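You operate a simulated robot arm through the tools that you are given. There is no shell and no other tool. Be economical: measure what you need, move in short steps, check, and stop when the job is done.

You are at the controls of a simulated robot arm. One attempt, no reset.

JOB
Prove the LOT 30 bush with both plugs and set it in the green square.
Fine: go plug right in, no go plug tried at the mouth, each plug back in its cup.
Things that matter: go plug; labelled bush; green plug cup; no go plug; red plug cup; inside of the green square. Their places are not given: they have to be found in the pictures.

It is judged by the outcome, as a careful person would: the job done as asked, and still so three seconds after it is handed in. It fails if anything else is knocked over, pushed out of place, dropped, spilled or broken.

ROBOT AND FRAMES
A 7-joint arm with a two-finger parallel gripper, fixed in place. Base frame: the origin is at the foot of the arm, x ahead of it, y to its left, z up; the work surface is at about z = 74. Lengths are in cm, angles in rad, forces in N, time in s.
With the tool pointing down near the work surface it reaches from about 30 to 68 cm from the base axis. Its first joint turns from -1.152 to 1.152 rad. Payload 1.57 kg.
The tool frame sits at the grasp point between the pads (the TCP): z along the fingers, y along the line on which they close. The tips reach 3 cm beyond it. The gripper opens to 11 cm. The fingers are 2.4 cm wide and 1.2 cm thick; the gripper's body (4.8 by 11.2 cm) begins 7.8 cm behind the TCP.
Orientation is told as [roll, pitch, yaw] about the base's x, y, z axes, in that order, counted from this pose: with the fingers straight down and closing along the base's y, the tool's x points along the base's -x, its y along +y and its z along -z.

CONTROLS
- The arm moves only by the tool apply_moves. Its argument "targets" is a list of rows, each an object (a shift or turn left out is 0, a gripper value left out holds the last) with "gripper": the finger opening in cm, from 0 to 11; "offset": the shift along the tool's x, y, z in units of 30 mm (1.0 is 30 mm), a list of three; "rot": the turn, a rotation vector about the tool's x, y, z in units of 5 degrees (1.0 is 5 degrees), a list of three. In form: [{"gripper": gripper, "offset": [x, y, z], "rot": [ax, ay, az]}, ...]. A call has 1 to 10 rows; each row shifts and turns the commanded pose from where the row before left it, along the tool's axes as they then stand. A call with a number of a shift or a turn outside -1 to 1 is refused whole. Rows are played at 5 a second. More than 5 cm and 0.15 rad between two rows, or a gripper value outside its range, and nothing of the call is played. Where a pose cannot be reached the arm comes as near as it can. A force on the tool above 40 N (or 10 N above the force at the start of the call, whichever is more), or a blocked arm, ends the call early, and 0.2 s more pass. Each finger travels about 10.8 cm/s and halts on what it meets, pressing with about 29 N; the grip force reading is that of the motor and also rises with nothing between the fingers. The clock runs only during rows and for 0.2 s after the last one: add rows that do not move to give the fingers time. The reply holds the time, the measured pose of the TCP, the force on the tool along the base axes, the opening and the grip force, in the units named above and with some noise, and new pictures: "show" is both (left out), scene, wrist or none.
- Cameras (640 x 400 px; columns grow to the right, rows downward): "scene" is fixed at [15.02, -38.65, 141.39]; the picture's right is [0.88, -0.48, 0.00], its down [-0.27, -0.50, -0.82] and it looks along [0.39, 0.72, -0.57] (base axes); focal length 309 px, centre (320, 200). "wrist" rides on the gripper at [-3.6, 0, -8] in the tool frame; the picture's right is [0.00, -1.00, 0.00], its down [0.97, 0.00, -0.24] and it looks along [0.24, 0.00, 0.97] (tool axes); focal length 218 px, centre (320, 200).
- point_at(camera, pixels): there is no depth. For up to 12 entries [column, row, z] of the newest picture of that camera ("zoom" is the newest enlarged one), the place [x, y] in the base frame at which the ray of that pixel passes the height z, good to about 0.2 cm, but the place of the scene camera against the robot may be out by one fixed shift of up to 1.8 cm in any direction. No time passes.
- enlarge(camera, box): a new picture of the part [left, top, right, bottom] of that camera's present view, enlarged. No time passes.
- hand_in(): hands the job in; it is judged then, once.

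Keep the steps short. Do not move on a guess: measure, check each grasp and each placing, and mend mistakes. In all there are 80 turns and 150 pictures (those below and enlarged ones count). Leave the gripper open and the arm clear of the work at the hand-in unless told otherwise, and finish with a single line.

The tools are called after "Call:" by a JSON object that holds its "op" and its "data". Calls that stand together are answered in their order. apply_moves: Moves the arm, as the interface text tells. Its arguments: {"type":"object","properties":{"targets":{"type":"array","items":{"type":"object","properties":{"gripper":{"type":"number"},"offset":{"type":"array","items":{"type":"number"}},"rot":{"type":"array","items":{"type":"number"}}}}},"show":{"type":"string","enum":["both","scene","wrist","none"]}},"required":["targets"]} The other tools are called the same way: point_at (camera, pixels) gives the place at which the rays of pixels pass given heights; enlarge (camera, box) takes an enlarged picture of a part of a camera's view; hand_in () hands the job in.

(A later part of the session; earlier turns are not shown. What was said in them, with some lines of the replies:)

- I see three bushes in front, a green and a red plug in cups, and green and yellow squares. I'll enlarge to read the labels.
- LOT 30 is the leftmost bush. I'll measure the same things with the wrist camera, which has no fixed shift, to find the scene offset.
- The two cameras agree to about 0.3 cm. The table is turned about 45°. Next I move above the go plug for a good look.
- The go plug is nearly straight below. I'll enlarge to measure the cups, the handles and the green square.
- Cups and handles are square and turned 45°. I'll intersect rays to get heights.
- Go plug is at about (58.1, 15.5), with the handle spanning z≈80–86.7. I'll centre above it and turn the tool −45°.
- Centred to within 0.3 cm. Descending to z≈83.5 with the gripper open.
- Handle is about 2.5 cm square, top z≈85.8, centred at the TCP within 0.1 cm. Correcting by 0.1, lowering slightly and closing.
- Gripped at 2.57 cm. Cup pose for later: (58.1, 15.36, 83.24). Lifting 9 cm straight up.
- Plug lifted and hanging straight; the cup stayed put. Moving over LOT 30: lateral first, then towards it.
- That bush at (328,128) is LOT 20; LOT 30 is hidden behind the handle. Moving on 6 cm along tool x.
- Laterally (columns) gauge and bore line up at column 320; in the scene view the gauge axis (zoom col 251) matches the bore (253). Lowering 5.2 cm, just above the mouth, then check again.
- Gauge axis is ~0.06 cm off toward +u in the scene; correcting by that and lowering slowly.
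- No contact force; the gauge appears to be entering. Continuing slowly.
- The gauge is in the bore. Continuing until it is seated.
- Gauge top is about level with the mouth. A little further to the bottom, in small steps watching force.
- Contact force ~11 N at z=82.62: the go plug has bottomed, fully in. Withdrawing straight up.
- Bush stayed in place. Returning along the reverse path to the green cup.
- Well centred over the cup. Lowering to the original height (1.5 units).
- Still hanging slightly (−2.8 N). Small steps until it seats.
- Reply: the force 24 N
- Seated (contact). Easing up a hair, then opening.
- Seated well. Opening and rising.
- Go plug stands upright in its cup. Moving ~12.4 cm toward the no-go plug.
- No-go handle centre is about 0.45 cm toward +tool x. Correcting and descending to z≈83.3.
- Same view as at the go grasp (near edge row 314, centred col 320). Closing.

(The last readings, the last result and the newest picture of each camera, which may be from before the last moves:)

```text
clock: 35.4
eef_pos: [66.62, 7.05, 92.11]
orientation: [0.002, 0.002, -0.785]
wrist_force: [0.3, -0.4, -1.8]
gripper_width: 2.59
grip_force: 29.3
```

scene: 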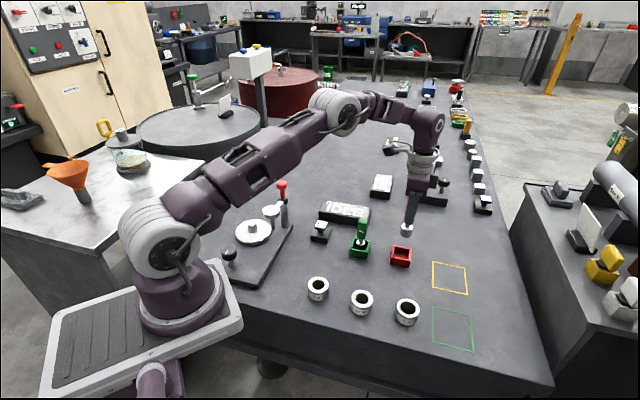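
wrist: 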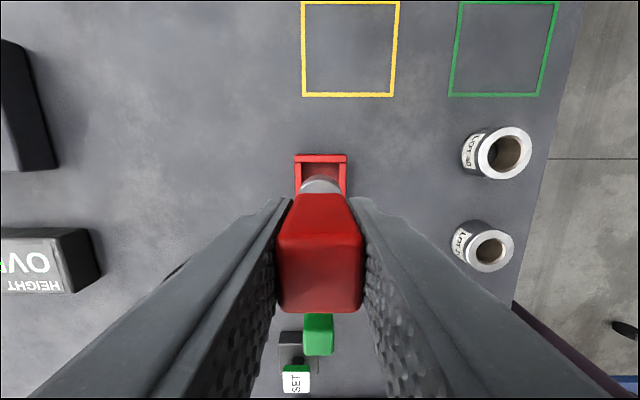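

No-go lifted; grasp commanded-offset bookkeeping says the LOT 30 position is x +6.50, y −6.145 units away. Moving sideways first (clear of the go plug), then along.

Call:
{"op": "apply_moves", "data": {"targets": [{"offset": [0, -0.8779, 0]}, {"offset": [0, -0.8779, 0]}, {"offset": [0, -0.8779, 0]}, {"offset": [0, -0.8779, 0]}, {"offset": [0, -0.8779, 0]}, {"offset": [0, -0.8779, 0]}, {"offset": [0, -0.8779, 0]}, {"offset": [0, 0, 0]}], "show": "none"}}

Call:
{"op": "apply_moves", "data": {"targets": [{"offset": [0.8125, 0, 0]}, {"offset": [0.8125, 0, 0]}, {"offset": [0.8125, 0, 0]}, {"offset": [0.8125, 0, 0]}, {"offset": [0.8125, 0, 0]}, {"offset": [0.8125, 0, 0]}, {"offset": [0.8125, 0, 0]}, {"offset": [0.8125, 0, 0]}, {"offset": [0, 0, 0.5]}, {"offset": [0, 0, 0.5]}]}}

Call:
{"op": "enlarge", "data": {"camera": "scene", "box": [292, 255, 344, 305]}}

Call:
{"op": "enlarge", "data": {"camera": "wrist", "box": [260, 130, 380, 205]}}

```text
clock: 37.2
eef_pos: [53.5, -6.06, 92.11]
orientation: [0.0, 0.0, -0.784]
wrist_force: [0.1, 0.1, -2.5]
gripper_width: 2.56
grip_force: 28.9
```

```text
clock: 39.4
eef_pos: [39.84, 7.86, 89.0]
orientation: [0.001, 0.0, -0.786]
wrist_force: [-0.4, 0.2, -1.6]
gripper_width: 2.53
grip_force: 28.6
```

scene: 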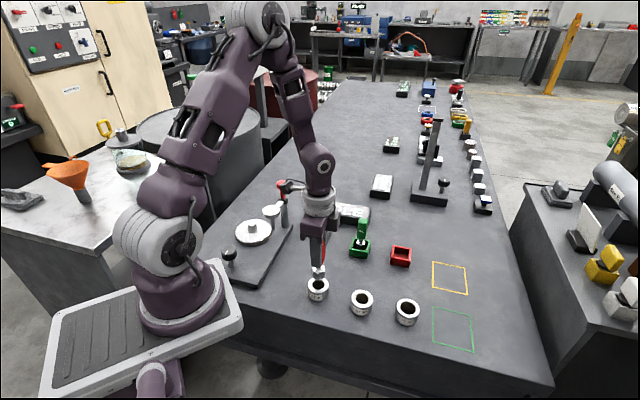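
wrist: 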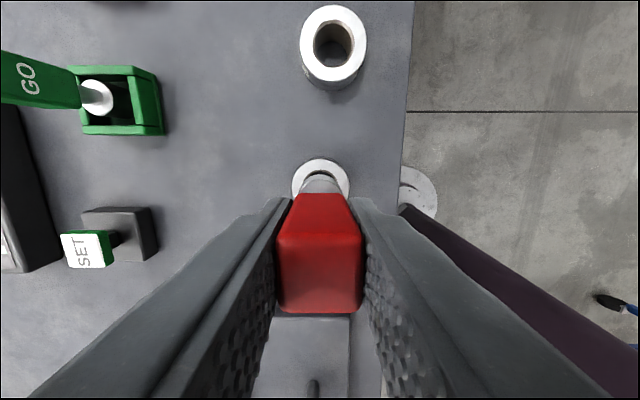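

```text
8.00 times, centred on (318, 280) of scene
```

zoom: 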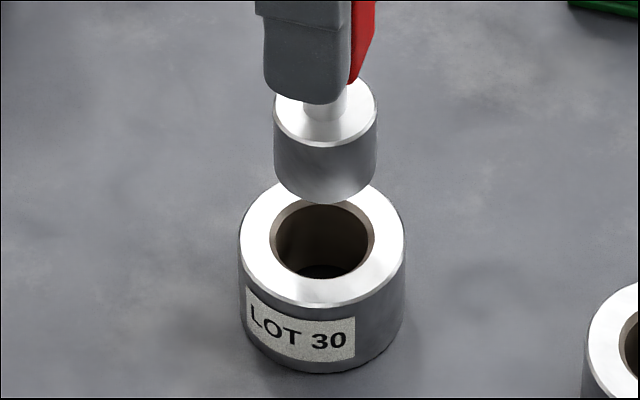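

```text
5.33 times, centred on (320, 168) of wrist
```

zoom: 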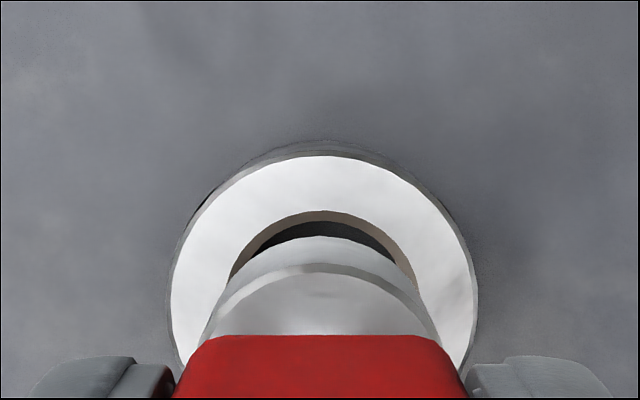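

No-go is visibly wider, nearly the mouth's size. Correct 0.06 cm and approach the mouth in small steps.

Call:
{"op": "apply_moves", "data": {"targets": [{"offset": [0.02, 0, 0.3]}, {"offset": [0, 0, 0.2]}, {"offset": [0, 0, 0.1]}, {"offset": [0, 0, 0.06]}, {"offset": [0, 0, 0.06]}, {"offset": [0, 0, 0]}], "show": "none"}}

Call:
{"op": "enlarge", "data": {"camera": "scene", "box": [292, 255, 344, 305]}}

```text
clock: 40.8
eef_pos: [39.81, 7.91, 86.83]
orientation: [0.001, 0.0, -0.785]
wrist_force: [0.3, -0.5, -2.6]
gripper_width: 2.57
grip_force: 29.1
```

```text
8.00 times, centred on (318, 280) of scene
```

zoom: 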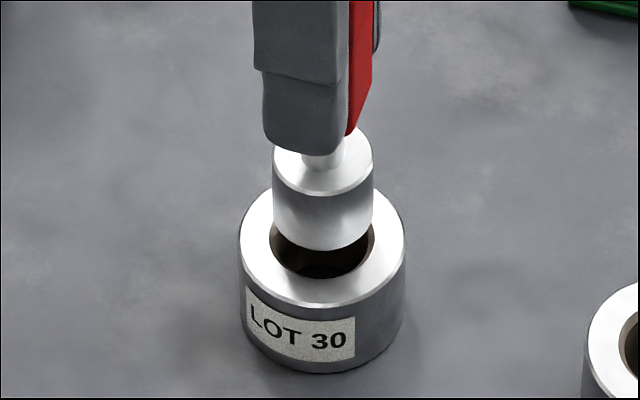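

Call:
{"op": "apply_moves", "data": {"targets": [{"offset": [0, 0, 0.05]}, {"offset": [0, 0, 0.05]}, {"offset": [0, 0, 0.04]}, {"offset": [0, 0, 0.04]}, {"offset": [0, 0, 0]}], "show": "none"}}

Call:
{"op": "enlarge", "data": {"camera": "scene", "box": [292, 255, 344, 305]}}

```text
clock: 42.0
eef_pos: [39.75, 7.86, 86.45]
orientation: [-0.001, 0.0, -0.785]
wrist_force: [-0.5, -0.2, -2.3]
gripper_width: 2.59
grip_force: 28.9
```

```text
8.00 times, centred on (318, 280) of scene
```

zoom: 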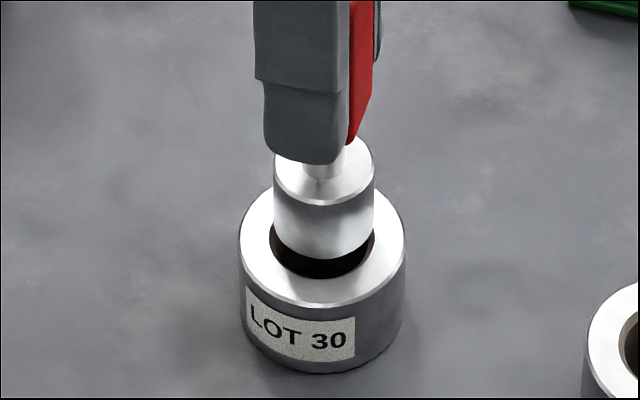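

No contact yet (−2.3 N); a few more small steps.

Call:
{"op": "apply_moves", "data": {"targets": [{"offset": [0, 0, 0.04]}, {"offset": [0, 0, 0.04]}, {"offset": [0, 0, 0.03]}, {"offset": [0, 0, 0.03]}], "show": "none"}}

Call:
{"op": "enlarge", "data": {"camera": "scene", "box": [292, 255, 344, 305]}}

```text
clock: 43.0
eef_pos: [39.59, 7.88, 86.1]
orientation: [0.0, 0.001, -0.786]
wrist_force: [-0.5, -0.2, -2.1]
gripper_width: 2.64
grip_force: 29.1
```

```text
8.00 times, centred on (318, 280) of scene
```

zoom: 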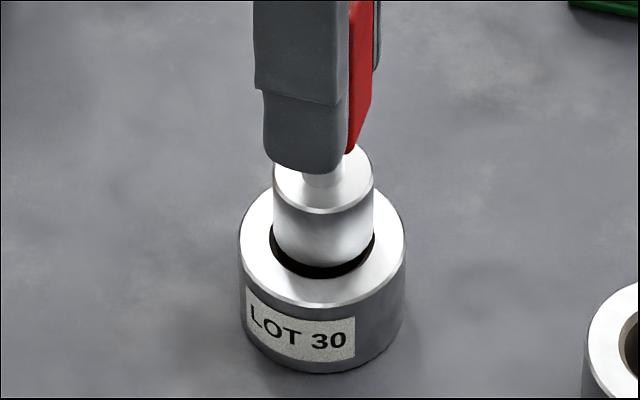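

Call:
{"op": "apply_moves", "data": {"targets": [{"offset": [0, 0, 0.04]}, {"offset": [0, 0, 0.04]}, {"offset": [0, 0, 0.03]}, {"offset": [0, 0, 0.03]}], "show": "none"}}

Call:
{"op": "enlarge", "data": {"camera": "scene", "box": [292, 255, 344, 305]}}

```text
clock: 44.0
eef_pos: [39.84, 7.94, 85.61]
orientation: [0.001, 0.003, -0.784]
wrist_force: [-3.1, 1.4, 2.1]
gripper_width: 2.62
grip_force: 29.0
```

```text
8.00 times, centred on (318, 280) of scene
```

zoom: 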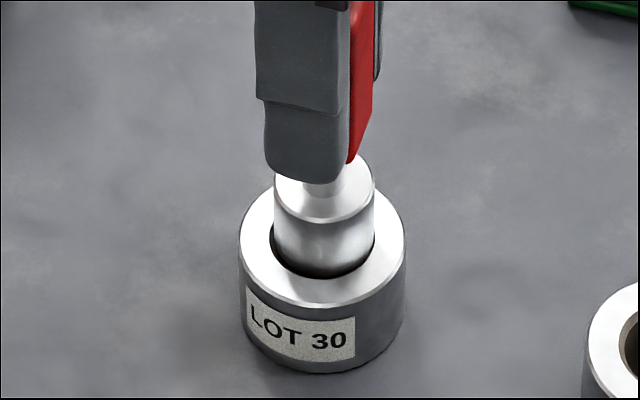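

First contact at the chamfer (≈4.5 N). One small press to confirm it doesn't enter.

Call:
{"op": "apply_moves", "data": {"targets": [{"offset": [0, 0, 0.02]}, {"offset": [0, 0, 0.02]}, {"offset": [0, 0, 0]}], "show": "none"}}

Call:
{"op": "enlarge", "data": {"camera": "scene", "box": [292, 255, 344, 305]}}

```text
clock: 44.8
eef_pos: [39.75, 7.84, 85.41]
orientation: [0.0, 0.003, -0.785]
wrist_force: [-9.8, 1.8, 21.7]
gripper_width: 2.58
grip_force: 29.5
```

```text
8.00 times, centred on (318, 280) of scene
```

zoom: 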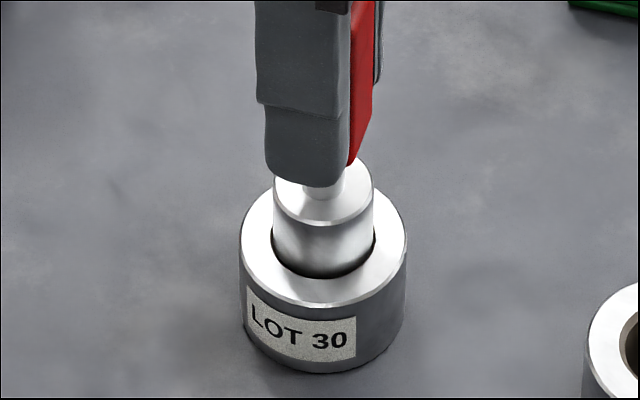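

24 N resistance, gauge stopped at the mouth: no-go confirmed. Withdrawing.

Call:
{"op": "apply_moves", "data": {"targets": [{"offset": [0, 0, -0.06]}, {"offset": [0, 0, -0.1]}, {"offset": [0, 0, -0.2]}, {"offset": [0, 0, -0.4]}, {"offset": [0, 0, -0.5]}, {"offset": [0, 0, -0.5]}, {"offset": [0, 0, -0.46]}, {"offset": [0, 0, 0]}]}}

```text
clock: 46.6
eef_pos: [39.59, 7.88, 92.21]
orientation: [0.0, 0.0, -0.787]
wrist_force: [-0.2, -0.6, -2.1]
gripper_width: 2.58
grip_force: 29.1
```

scene: 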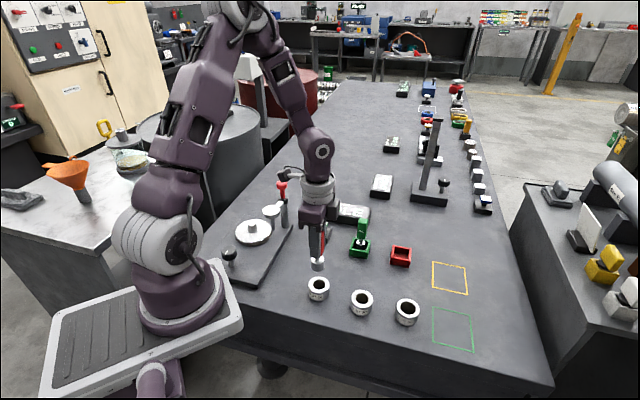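
wrist: 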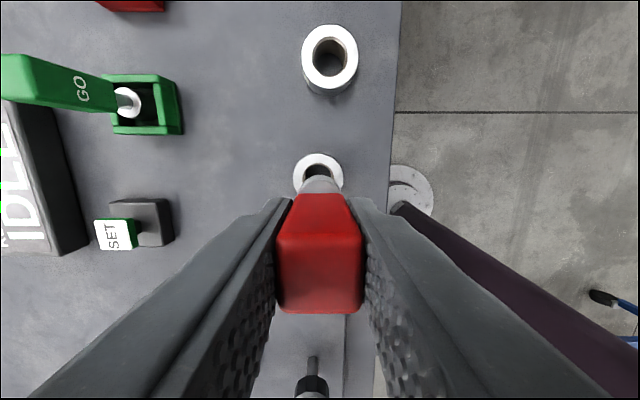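

Bush still in place. Returning by the reverse path to the red cup.

Call:
{"op": "apply_moves", "data": {"targets": [{"offset": [-0.815, 0, 0]}, {"offset": [-0.815, 0, 0]}, {"offset": [-0.815, 0, 0]}, {"offset": [-0.815, 0, 0]}, {"offset": [-0.815, 0, 0]}, {"offset": [-0.815, 0, 0]}, {"offset": [-0.815, 0, 0]}, {"offset": [-0.815, 0, 0]}, {"offset": [0, 0, 0]}], "show": "none"}}

Call:
{"op": "apply_moves", "data": {"targets": [{"offset": [0, 0.8779, 0]}, {"offset": [0, 0.8779, 0]}, {"offset": [0, 0.8779, 0]}, {"offset": [0, 0.8779, 0]}, {"offset": [0, 0.8779, 0]}, {"offset": [0, 0.8779, 0]}, {"offset": [0, 0.8779, 0]}, {"offset": [0, 0, 0.6]}, {"offset": [0, 0, 0.6]}, {"offset": [0, 0, 0.1]}]}}

Call:
{"op": "enlarge", "data": {"camera": "scene", "box": [370, 215, 430, 270]}}

Call:
{"op": "enlarge", "data": {"camera": "wrist", "box": [260, 130, 380, 205]}}

```text
clock: 48.6
eef_pos: [53.52, -6.01, 91.99]
orientation: [0.001, -0.001, -0.786]
wrist_force: [-0.3, 0.3, -2.9]
gripper_width: 2.58
grip_force: 29.0
```

```text
clock: 50.8
eef_pos: [66.53, 7.08, 88.11]
orientation: [0.0, 0.001, -0.786]
wrist_force: [0.3, 0.4, -1.8]
gripper_width: 2.58
grip_force: 29.3
```

scene: 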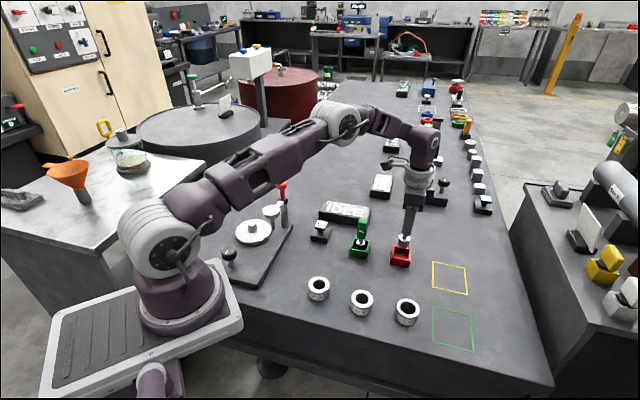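
wrist: 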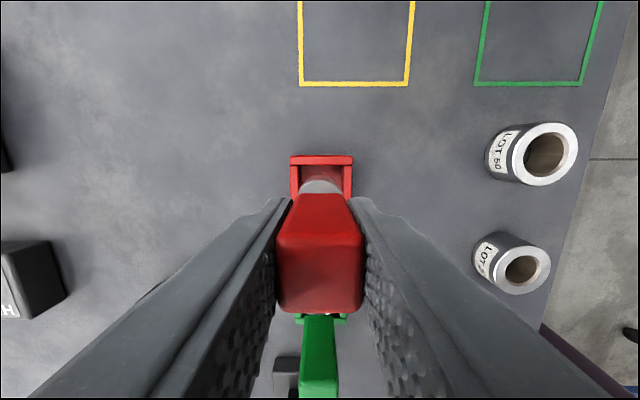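

```text
7.27 times, centred on (400, 242) of scene
```

zoom: 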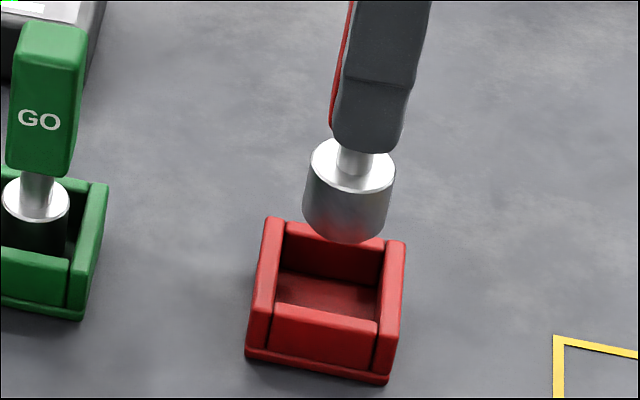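

```text
5.33 times, centred on (320, 168) of wrist
```

zoom: 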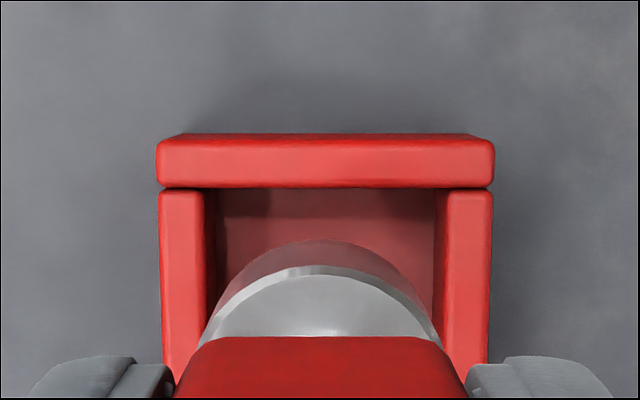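

Centred over the cup. Lowering 1.6 units, then feeling for the floor.

Call:
{"op": "apply_moves", "data": {"targets": [{"offset": [0, -0.01, 0.3]}, {"offset": [0, 0, 0.35]}, {"offset": [0, 0, 0.35]}, {"offset": [0, 0, 0.3]}, {"offset": [0, 0, 0.2]}, {"offset": [0, 0, 0.1]}, {"offset": [0, 0, 0.03]}, {"offset": [0, 0, 0]}], "show": "none"}}

Call:
{"op": "enlarge", "data": {"camera": "scene", "box": [370, 215, 430, 270]}}

```text
clock: 52.6
eef_pos: [66.47, 7.1, 83.31]
orientation: [0.0, -0.002, -0.785]
wrist_force: [0.5, -0.9, -1.4]
gripper_width: 2.6
grip_force: 28.9
```

```text
7.27 times, centred on (400, 242) of scene
```

zoom: 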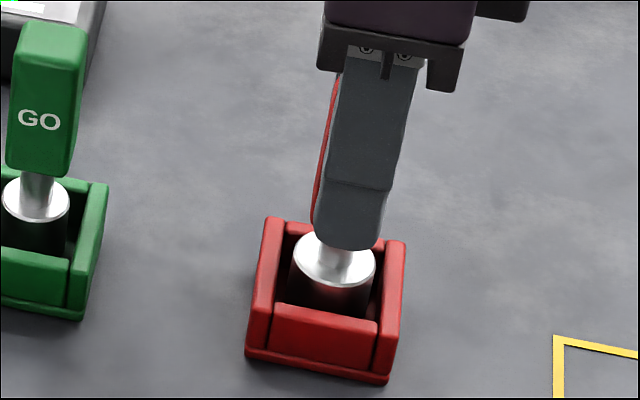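

Call:
{"op": "apply_moves", "data": {"targets": [{"offset": [0, 0, 0.02]}, {"offset": [0, 0, 0.02]}, {"offset": [0, 0, 0]}], "show": "none"}}

```text
clock: 53.4
eef_pos: [66.57, 7.05, 83.15]
orientation: [0.001, -0.001, -0.787]
wrist_force: [0.2, -0.3, -1.2]
gripper_width: 2.57
grip_force: 29.2
```

Call:
{"op": "apply_moves", "data": {"targets": [{"offset": [0, 0, 0.02]}, {"offset": [0, 0, 0.02]}, {"offset": [0, 0, 0]}], "show": "none"}}

```text
clock: 54.2
eef_pos: [66.42, 7.06, 82.97]
orientation: [0.002, -0.001, -0.785]
wrist_force: [-4.8, 0.6, 17.1]
gripper_width: 2.58
grip_force: 28.5
```

Floor contact felt. Easing up slightly, opening and rising.

Call:
{"op": "apply_moves", "data": {"targets": [{"offset": [0, 0, -0.03]}, {"gripper": 5}, {"gripper": 8}, {"gripper": 11}, {"offset": [0, 0, 0]}, {"offset": [0, 0, -0.6]}, {"offset": [0, 0, -0.85]}, {"offset": [0, 0, -0.85]}, {"offset": [0, 0, -0.85]}, {"offset": [0, 0, -0.85]}]}}

Call:
{"op": "enlarge", "data": {"camera": "scene", "box": [330, 200, 430, 270]}}

```text
clock: 56.4
eef_pos: [66.49, 7.17, 95.27]
orientation: [0.0, -0.001, -0.785]
wrist_force: [0.1, 0.1, 1.0]
gripper_width: 10.99
grip_force: 0.0
```

scene: 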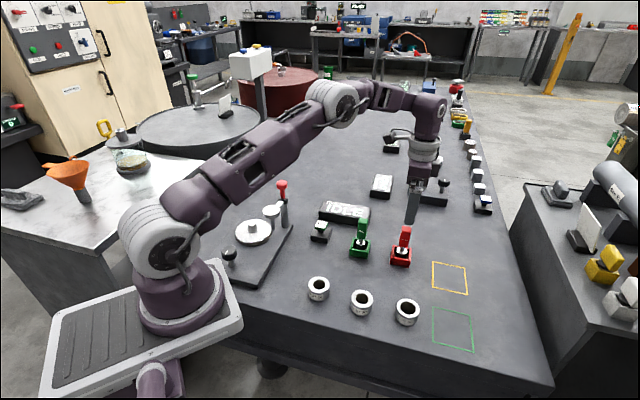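
wrist: 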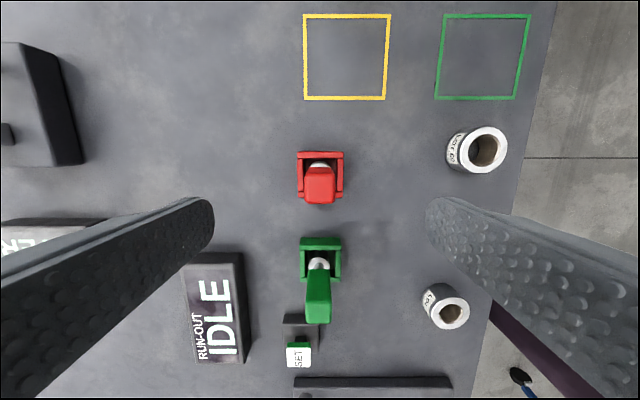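

```text
5.71 times, centred on (380, 235) of scene
```

zoom: 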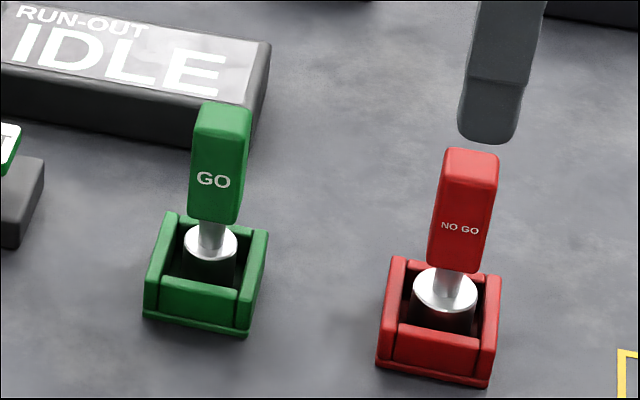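

Both plugs are in their cups. Measuring the green square now, while in view, and the bush positions.

Call:
{"op": "point_at", "data": {"camera": "wrist", "pixels": [[444, 16, 74], [529, 16, 74], [515, 98, 74], [436, 98, 74]]}}

Call:
{"op": "apply_moves", "data": {"targets": [{"offset": [0, -0.8779, 0]}, {"offset": [0, -0.8779, 0]}, {"offset": [0, -0.8779, 0]}, {"offset": [0, -0.8779, 0]}, {"offset": [0, -0.8779, 0]}, {"offset": [0, -0.8779, 0]}, {"offset": [0, -0.8779, 0]}, {"offset": [0, 0, 0]}], "show": "wrist"}}

```text
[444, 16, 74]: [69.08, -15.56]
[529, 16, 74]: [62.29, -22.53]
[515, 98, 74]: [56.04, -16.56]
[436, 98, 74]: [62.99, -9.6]
```

```text
clock: 58.2
eef_pos: [53.53, -5.91, 95.08]
orientation: [0.0, 0.0, -0.786]
wrist_force: [-1.2, 0.6, 0.1]
gripper_width: 11.0
grip_force: 0.1
```

wrist: 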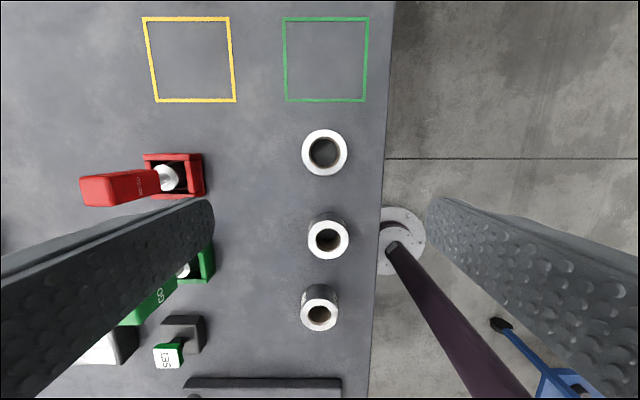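

Green square centre ≈ (62.6, −16.1). Moving over LOT 30.

Call:
{"op": "apply_moves", "data": {"targets": [{"offset": [0.815, 0, 0], "gripper": 9}, {"offset": [0.815, 0, 0]}, {"offset": [0.815, 0, 0]}, {"offset": [0.815, 0, 0]}, {"offset": [0.815, 0, 0]}, {"offset": [0.815, 0, 0]}, {"offset": [0.815, 0, 0]}, {"offset": [0.815, 0, 0]}, {"offset": [0, 0, 0.8]}, {"offset": [0, 0, 0.8]}]}}

Call:
{"op": "enlarge", "data": {"camera": "wrist", "box": [240, 130, 400, 230]}}

```text
clock: 60.4
eef_pos: [39.8, 7.64, 90.36]
orientation: [-0.001, -0.001, -0.785]
wrist_force: [0.3, -0.1, -0.8]
gripper_width: 9.0
grip_force: 0.0
```

scene: 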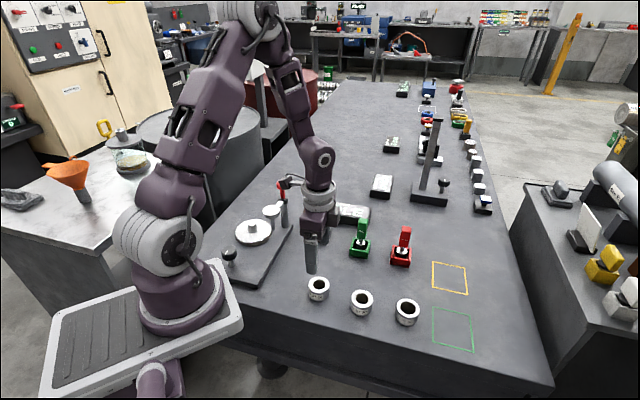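
wrist: 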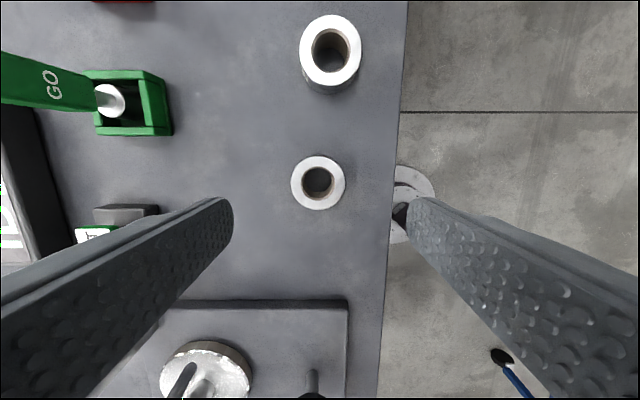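

```text
4.00 times, centred on (320, 180) of wrist
```

zoom: 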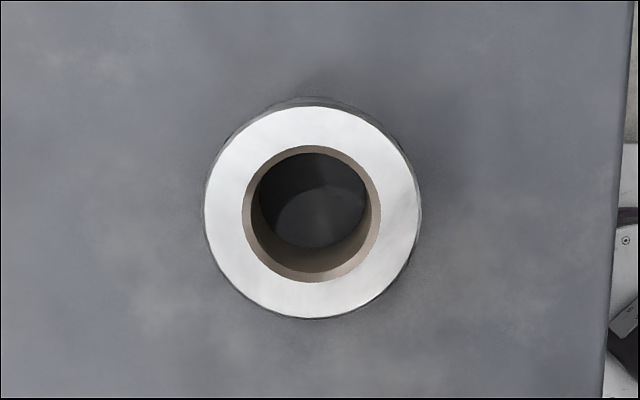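

Bush centre is 0.2 cm left (+tool y). Correct and descend most of the way.

Call:
{"op": "apply_moves", "data": {"targets": [{"offset": [0, 0.06, 0.6]}, {"offset": [0, 0, 0.7]}, {"offset": [0, 0, 0.7]}, {"offset": [0, 0, 0.7]}, {"offset": [0, 0, 0.6]}, {"offset": [0, 0, 0.4]}, {"offset": [0, 0, 0]}]}}

Call:
{"op": "enlarge", "data": {"camera": "scene", "box": [280, 245, 360, 310]}}

```text
clock: 62.0
eef_pos: [39.65, 8.05, 79.19]
orientation: [0.001, -0.001, -0.785]
wrist_force: [-0.2, -0.3, -0.2]
gripper_width: 9.0
grip_force: 0.0
```

scene: 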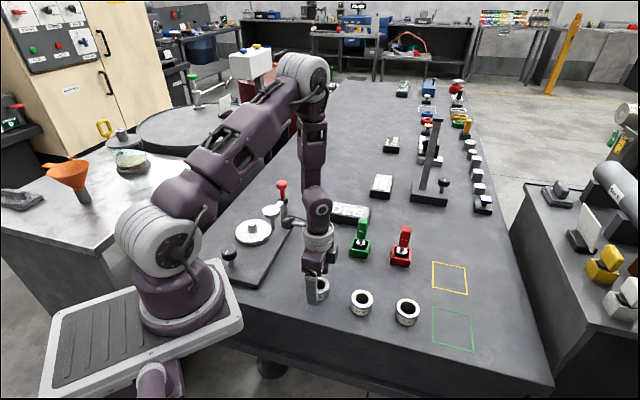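
wrist: 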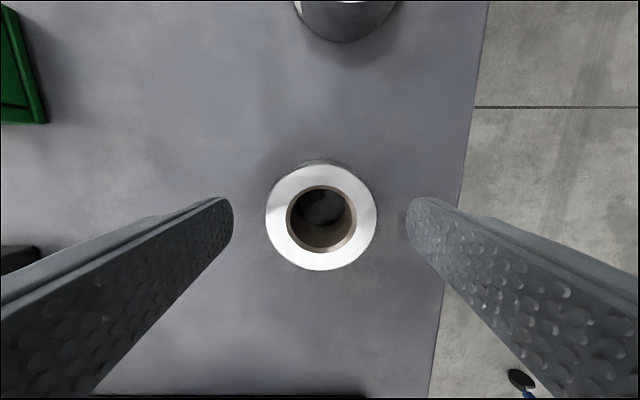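

```text
6.15 times, centred on (320, 278) of scene
```

zoom: 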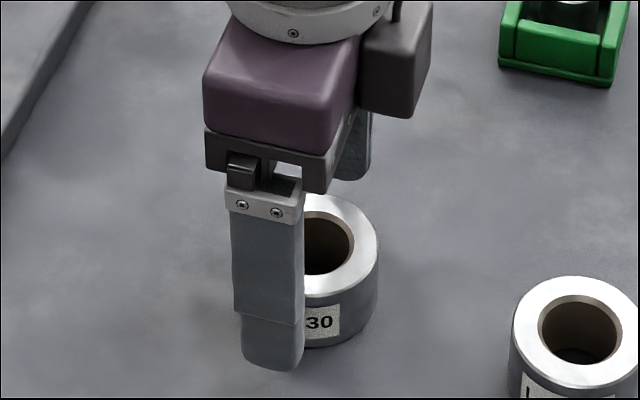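

Bush is 0.3 cm toward −tool x. Correcting, lowering 1.6 cm, and closing gently.

Call:
{"op": "apply_moves", "data": {"targets": [{"offset": [-0.1, -0.02, 0.2]}, {"offset": [0, 0, 0.2]}, {"offset": [0, 0, 0.13]}, {"offset": [0, 0, 0]}, {"gripper": 7}, {"gripper": 5.8}, {"gripper": 4.5}, {"gripper": 4.5}, {"gripper": 4.5}]}}

Call:
{"op": "enlarge", "data": {"camera": "scene", "box": [280, 245, 360, 310]}}

```text
clock: 64.0
eef_pos: [40.0, 7.7, 77.57]
orientation: [0.0, -0.002, -0.786]
wrist_force: [-0.1, -0.4, -0.2]
gripper_width: 5.35
grip_force: 29.6
```

scene: 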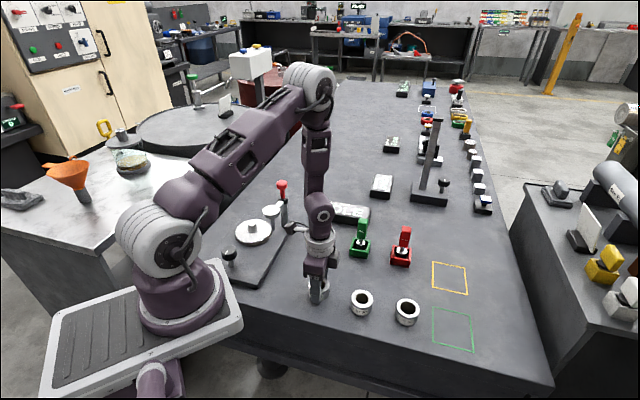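
wrist: 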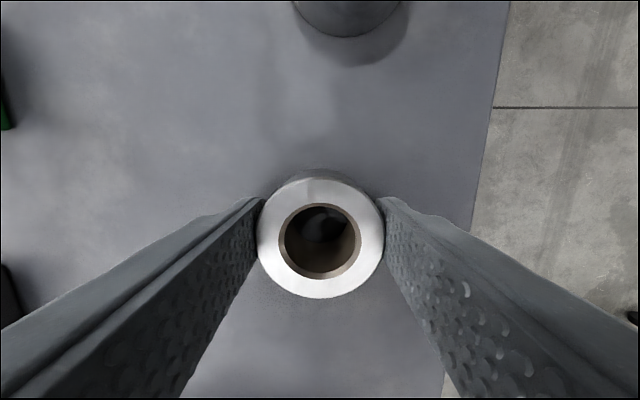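

```text
6.15 times, centred on (320, 278) of scene
```

zoom: 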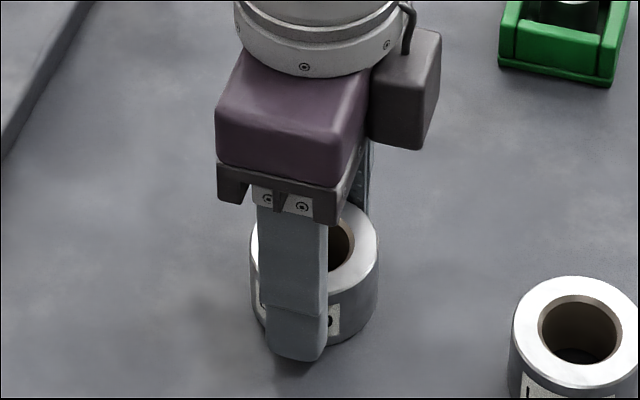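

Bush gripped at 5.35 cm. Lifting 9.6 cm and checking.

Call:
{"op": "apply_moves", "data": {"targets": [{"offset": [0, 0, -0.3]}, {"offset": [0, 0, -0.5]}, {"offset": [0, 0, -0.6]}, {"offset": [0, 0, -0.6]}, {"offset": [0, 0, -0.6]}, {"offset": [0, 0, -0.6]}, {"offset": [0, 0, 0]}]}}

```text
clock: 65.6
eef_pos: [39.97, 7.68, 87.32]
orientation: [-0.002, 0.001, -0.785]
wrist_force: [0.1, 0.4, -3.6]
gripper_width: 5.35
grip_force: 29.5
```

scene: 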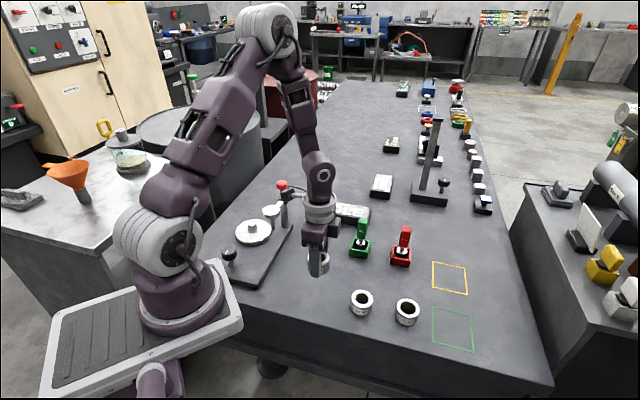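
wrist: 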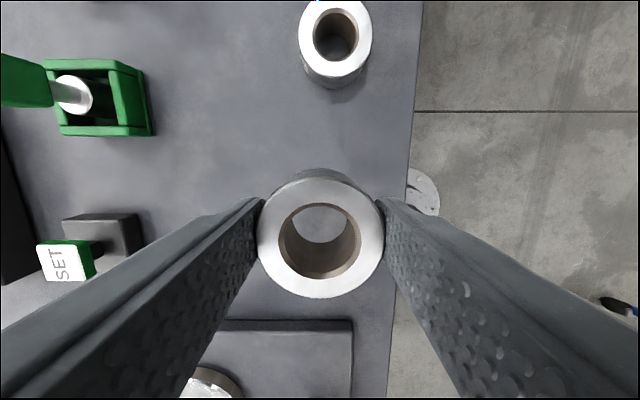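

Bush held. Carrying it along the table toward the green square.

Call:
{"op": "apply_moves", "data": {"targets": [{"offset": [-0.9, 0, 0]}, {"offset": [-0.9, 0, 0]}, {"offset": [-0.9, 0, 0]}, {"offset": [-0.9, 0, 0]}, {"offset": [-0.9, 0, 0]}, {"offset": [-0.9, 0, 0]}, {"offset": [-0.9, 0, 0]}, {"offset": [-0.9, 0, 0]}, {"offset": [-0.9, 0, 0]}, {"offset": [-0.9, 0, 0]}], "show": "none"}}

Call:
{"op": "apply_moves", "data": {"targets": [{"offset": [-0.9, -0.13, 0]}, {"offset": [-0.9, -0.13, 0]}, {"offset": [0, 0, 0]}]}}

```text
clock: 67.8
eef_pos: [59.01, -11.61, 87.09]
orientation: [0.001, -0.001, -0.785]
wrist_force: [-0.9, 0.1, -3.7]
gripper_width: 5.33
grip_force: 29.7
```

```text
clock: 68.6
eef_pos: [62.29, -15.81, 87.07]
orientation: [0.0, -0.002, -0.786]
wrist_force: [0.0, 0.2, -3.5]
gripper_width: 5.32
grip_force: 29.1
```

scene: 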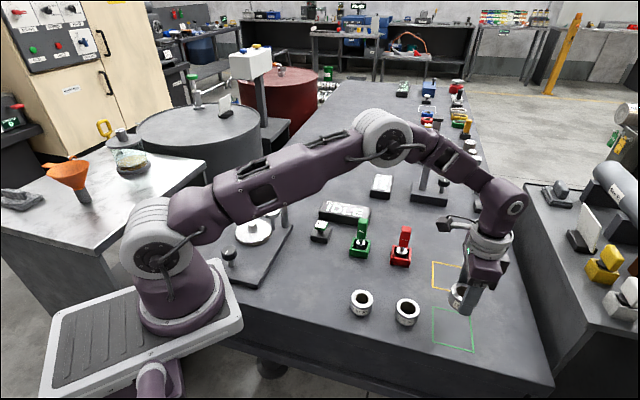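
wrist: 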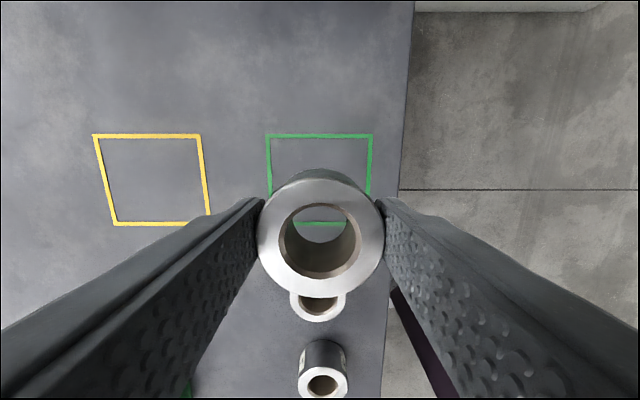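

Call:
{"op": "point_at", "data": {"camera": "wrist", "pixels": [[267, 135, 74], [372, 135, 74], [320, 223.5, 74], [320, 135, 74]]}}

Call:
{"op": "enlarge", "data": {"camera": "wrist", "box": [240, 120, 400, 240]}}

```text
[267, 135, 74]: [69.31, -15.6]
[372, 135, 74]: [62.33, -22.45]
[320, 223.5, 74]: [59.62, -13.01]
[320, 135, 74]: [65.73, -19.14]
```

```text
3.33 times, centred on (320, 180) of wrist
```

zoom: 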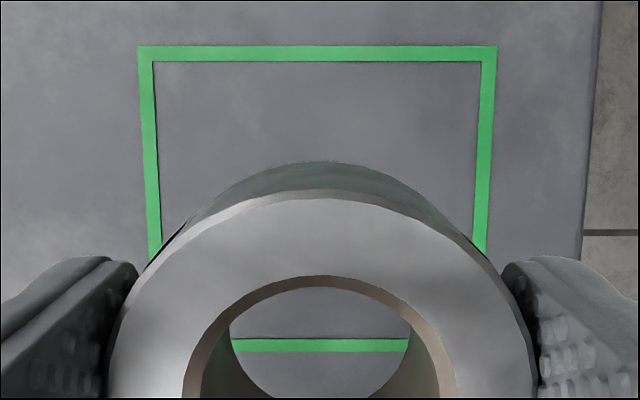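

Square centre (62.68, −16.07); shift 0.4 cm along −x and lower to just above the surface.

Call:
{"op": "apply_moves", "data": {"targets": [{"offset": [-0.14, 0.02, 0.5]}, {"offset": [0, 0, 0.6]}, {"offset": [0, 0, 0.6]}, {"offset": [0, 0, 0.6]}, {"offset": [0, 0, 0.5]}, {"offset": [0, 0, 0.2]}, {"offset": [0, 0, 0]}]}}

Call:
{"op": "enlarge", "data": {"camera": "scene", "box": [400, 270, 500, 360]}}

```text
clock: 70.2
eef_pos: [62.82, -15.95, 78.1]
orientation: [-0.001, 0.001, -0.786]
wrist_force: [0.0, -0.2, -3.3]
gripper_width: 5.33
grip_force: 29.0
```

scene: 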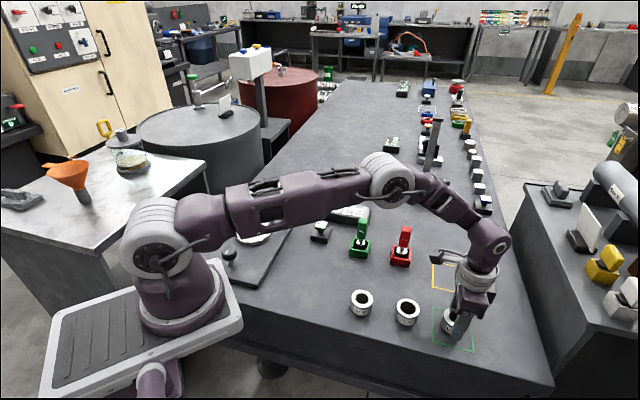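
wrist: 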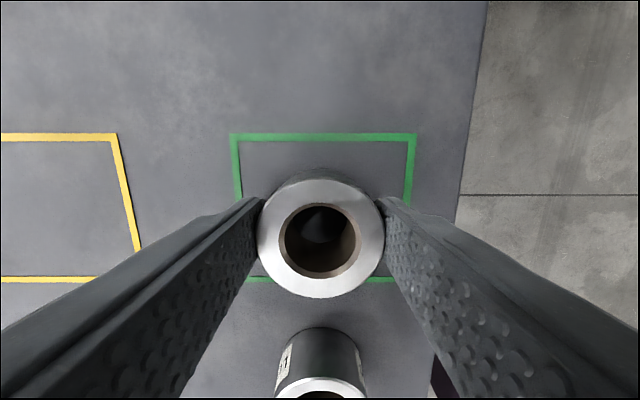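

```text
4.44 times, centred on (450, 315) of scene
```

zoom: 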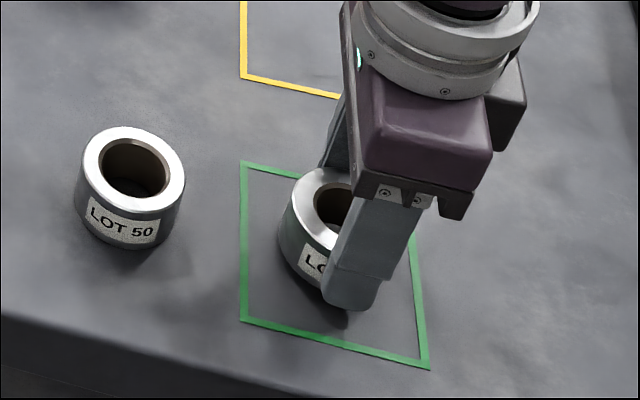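

Well inside the square. Lowering in small steps to contact.

Call:
{"op": "apply_moves", "data": {"targets": [{"offset": [0, 0, 0.06]}, {"offset": [0, 0, 0.04]}, {"offset": [0, 0, 0.03]}, {"offset": [0, 0, 0.02]}, {"offset": [0, 0, 0]}], "show": "none"}}

```text
clock: 71.4
eef_pos: [62.79, -16.11, 77.66]
orientation: [0.001, 0.0, -0.787]
wrist_force: [-0.5, 0.1, -4.6]
gripper_width: 5.34
grip_force: 28.7
```

Call:
{"op": "apply_moves", "data": {"targets": [{"offset": [0, 0, 0.02]}, {"offset": [0, 0, 0.02]}, {"offset": [0, 0, 0]}], "show": "none"}}

```text
clock: 72.2
eef_pos: [62.8, -16.11, 77.72]
orientation: [-0.001, 0.001, -0.784]
wrist_force: [1.2, -0.8, -3.7]
gripper_width: 5.36
grip_force: 28.6
```

Call:
{"op": "apply_moves", "data": {"targets": [{"offset": [0, 0, 0.02]}, {"offset": [0, 0, 0.02]}, {"offset": [0, 0, 0]}], "show": "none"}}

```text
clock: 73.0
eef_pos: [62.76, -16.07, 77.54]
orientation: [-0.002, -0.002, -0.785]
wrist_force: [-0.6, -0.7, 4.3]
gripper_width: 5.34
grip_force: 29.1
```

Touching down (≈8 N). Opening and rising straight up.

Call:
{"op": "apply_moves", "data": {"targets": [{"gripper": 6}, {"gripper": 8}, {"gripper": 9}, {"offset": [0, 0, 0]}, {"offset": [0, 0, -0.5]}, {"offset": [0, 0, -0.8]}, {"offset": [0, 0, -0.9]}, {"offset": [0, 0, -0.9]}, {"offset": [0, 0, -0.9], "gripper": 11}, {"offset": [0, 0, -0.9]}]}}

Call:
{"op": "enlarge", "data": {"camera": "scene", "box": [340, 210, 500, 360]}}

```text
clock: 75.2
eef_pos: [62.95, -16.1, 92.4]
orientation: [0.0, 0.0, -0.785]
wrist_force: [-1.0, 0.3, -0.6]
gripper_width: 10.98
grip_force: 0.2
```

scene: 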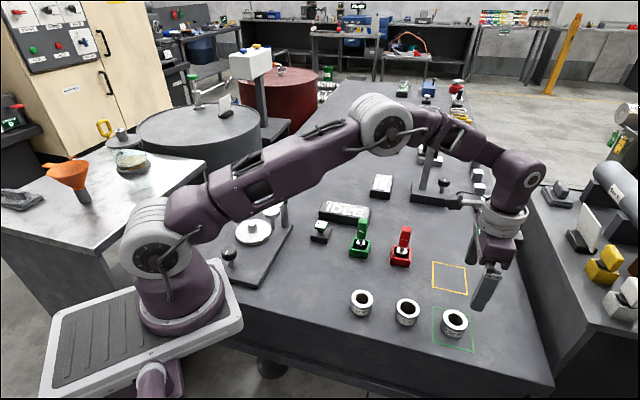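
wrist: 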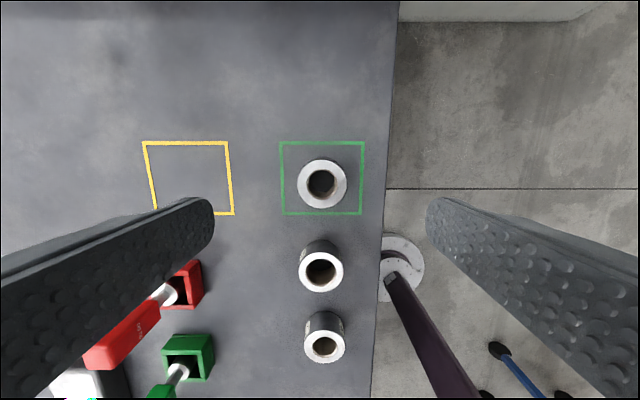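

```text
2.67 times, centred on (420, 285) of scene
```

zoom: 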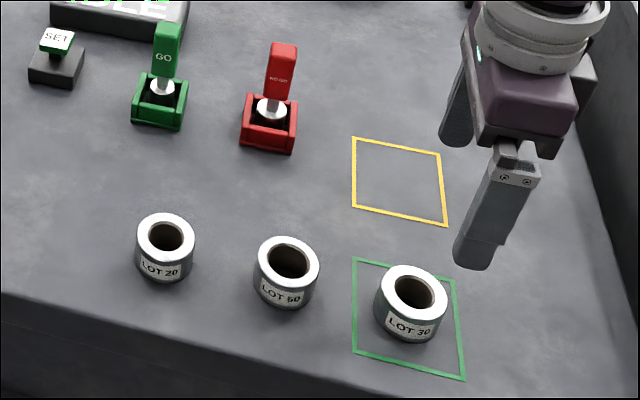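

LOT 30 stands inside the green square, and both plugs are upright in their cups. A bit more clearance, then hand in.

Call:
{"op": "apply_moves", "data": {"targets": [{"offset": [0, 0, -0.9]}, {"offset": [0, 0, -0.9]}, {"offset": [0, 0, 0]}], "show": "scene"}}

Call:
{"op": "hand_in", "data": {}}

```text
clock: 76.0
eef_pos: [62.84, -15.98, 97.56]
orientation: [-0.002, 0.001, -0.786]
wrist_force: [-0.3, 0.4, 0.3]
gripper_width: 11.0
grip_force: 0.0
```

scene: 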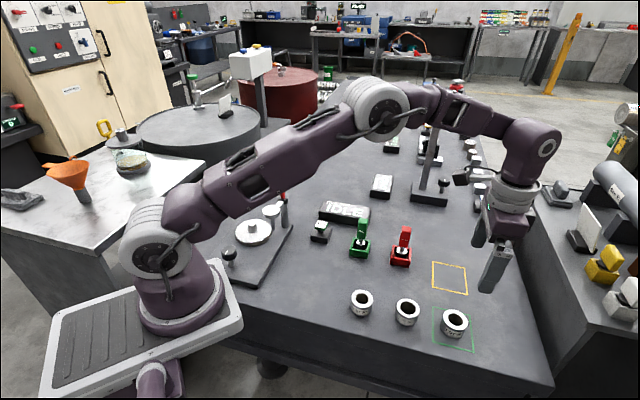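

```text
The job is handed in.
```

Handed in: on the LOT 30 bush the go plug went fully in and the no-go plug stopped at the mouth; both plugs are back in their cups and the bush stands inside the green square.
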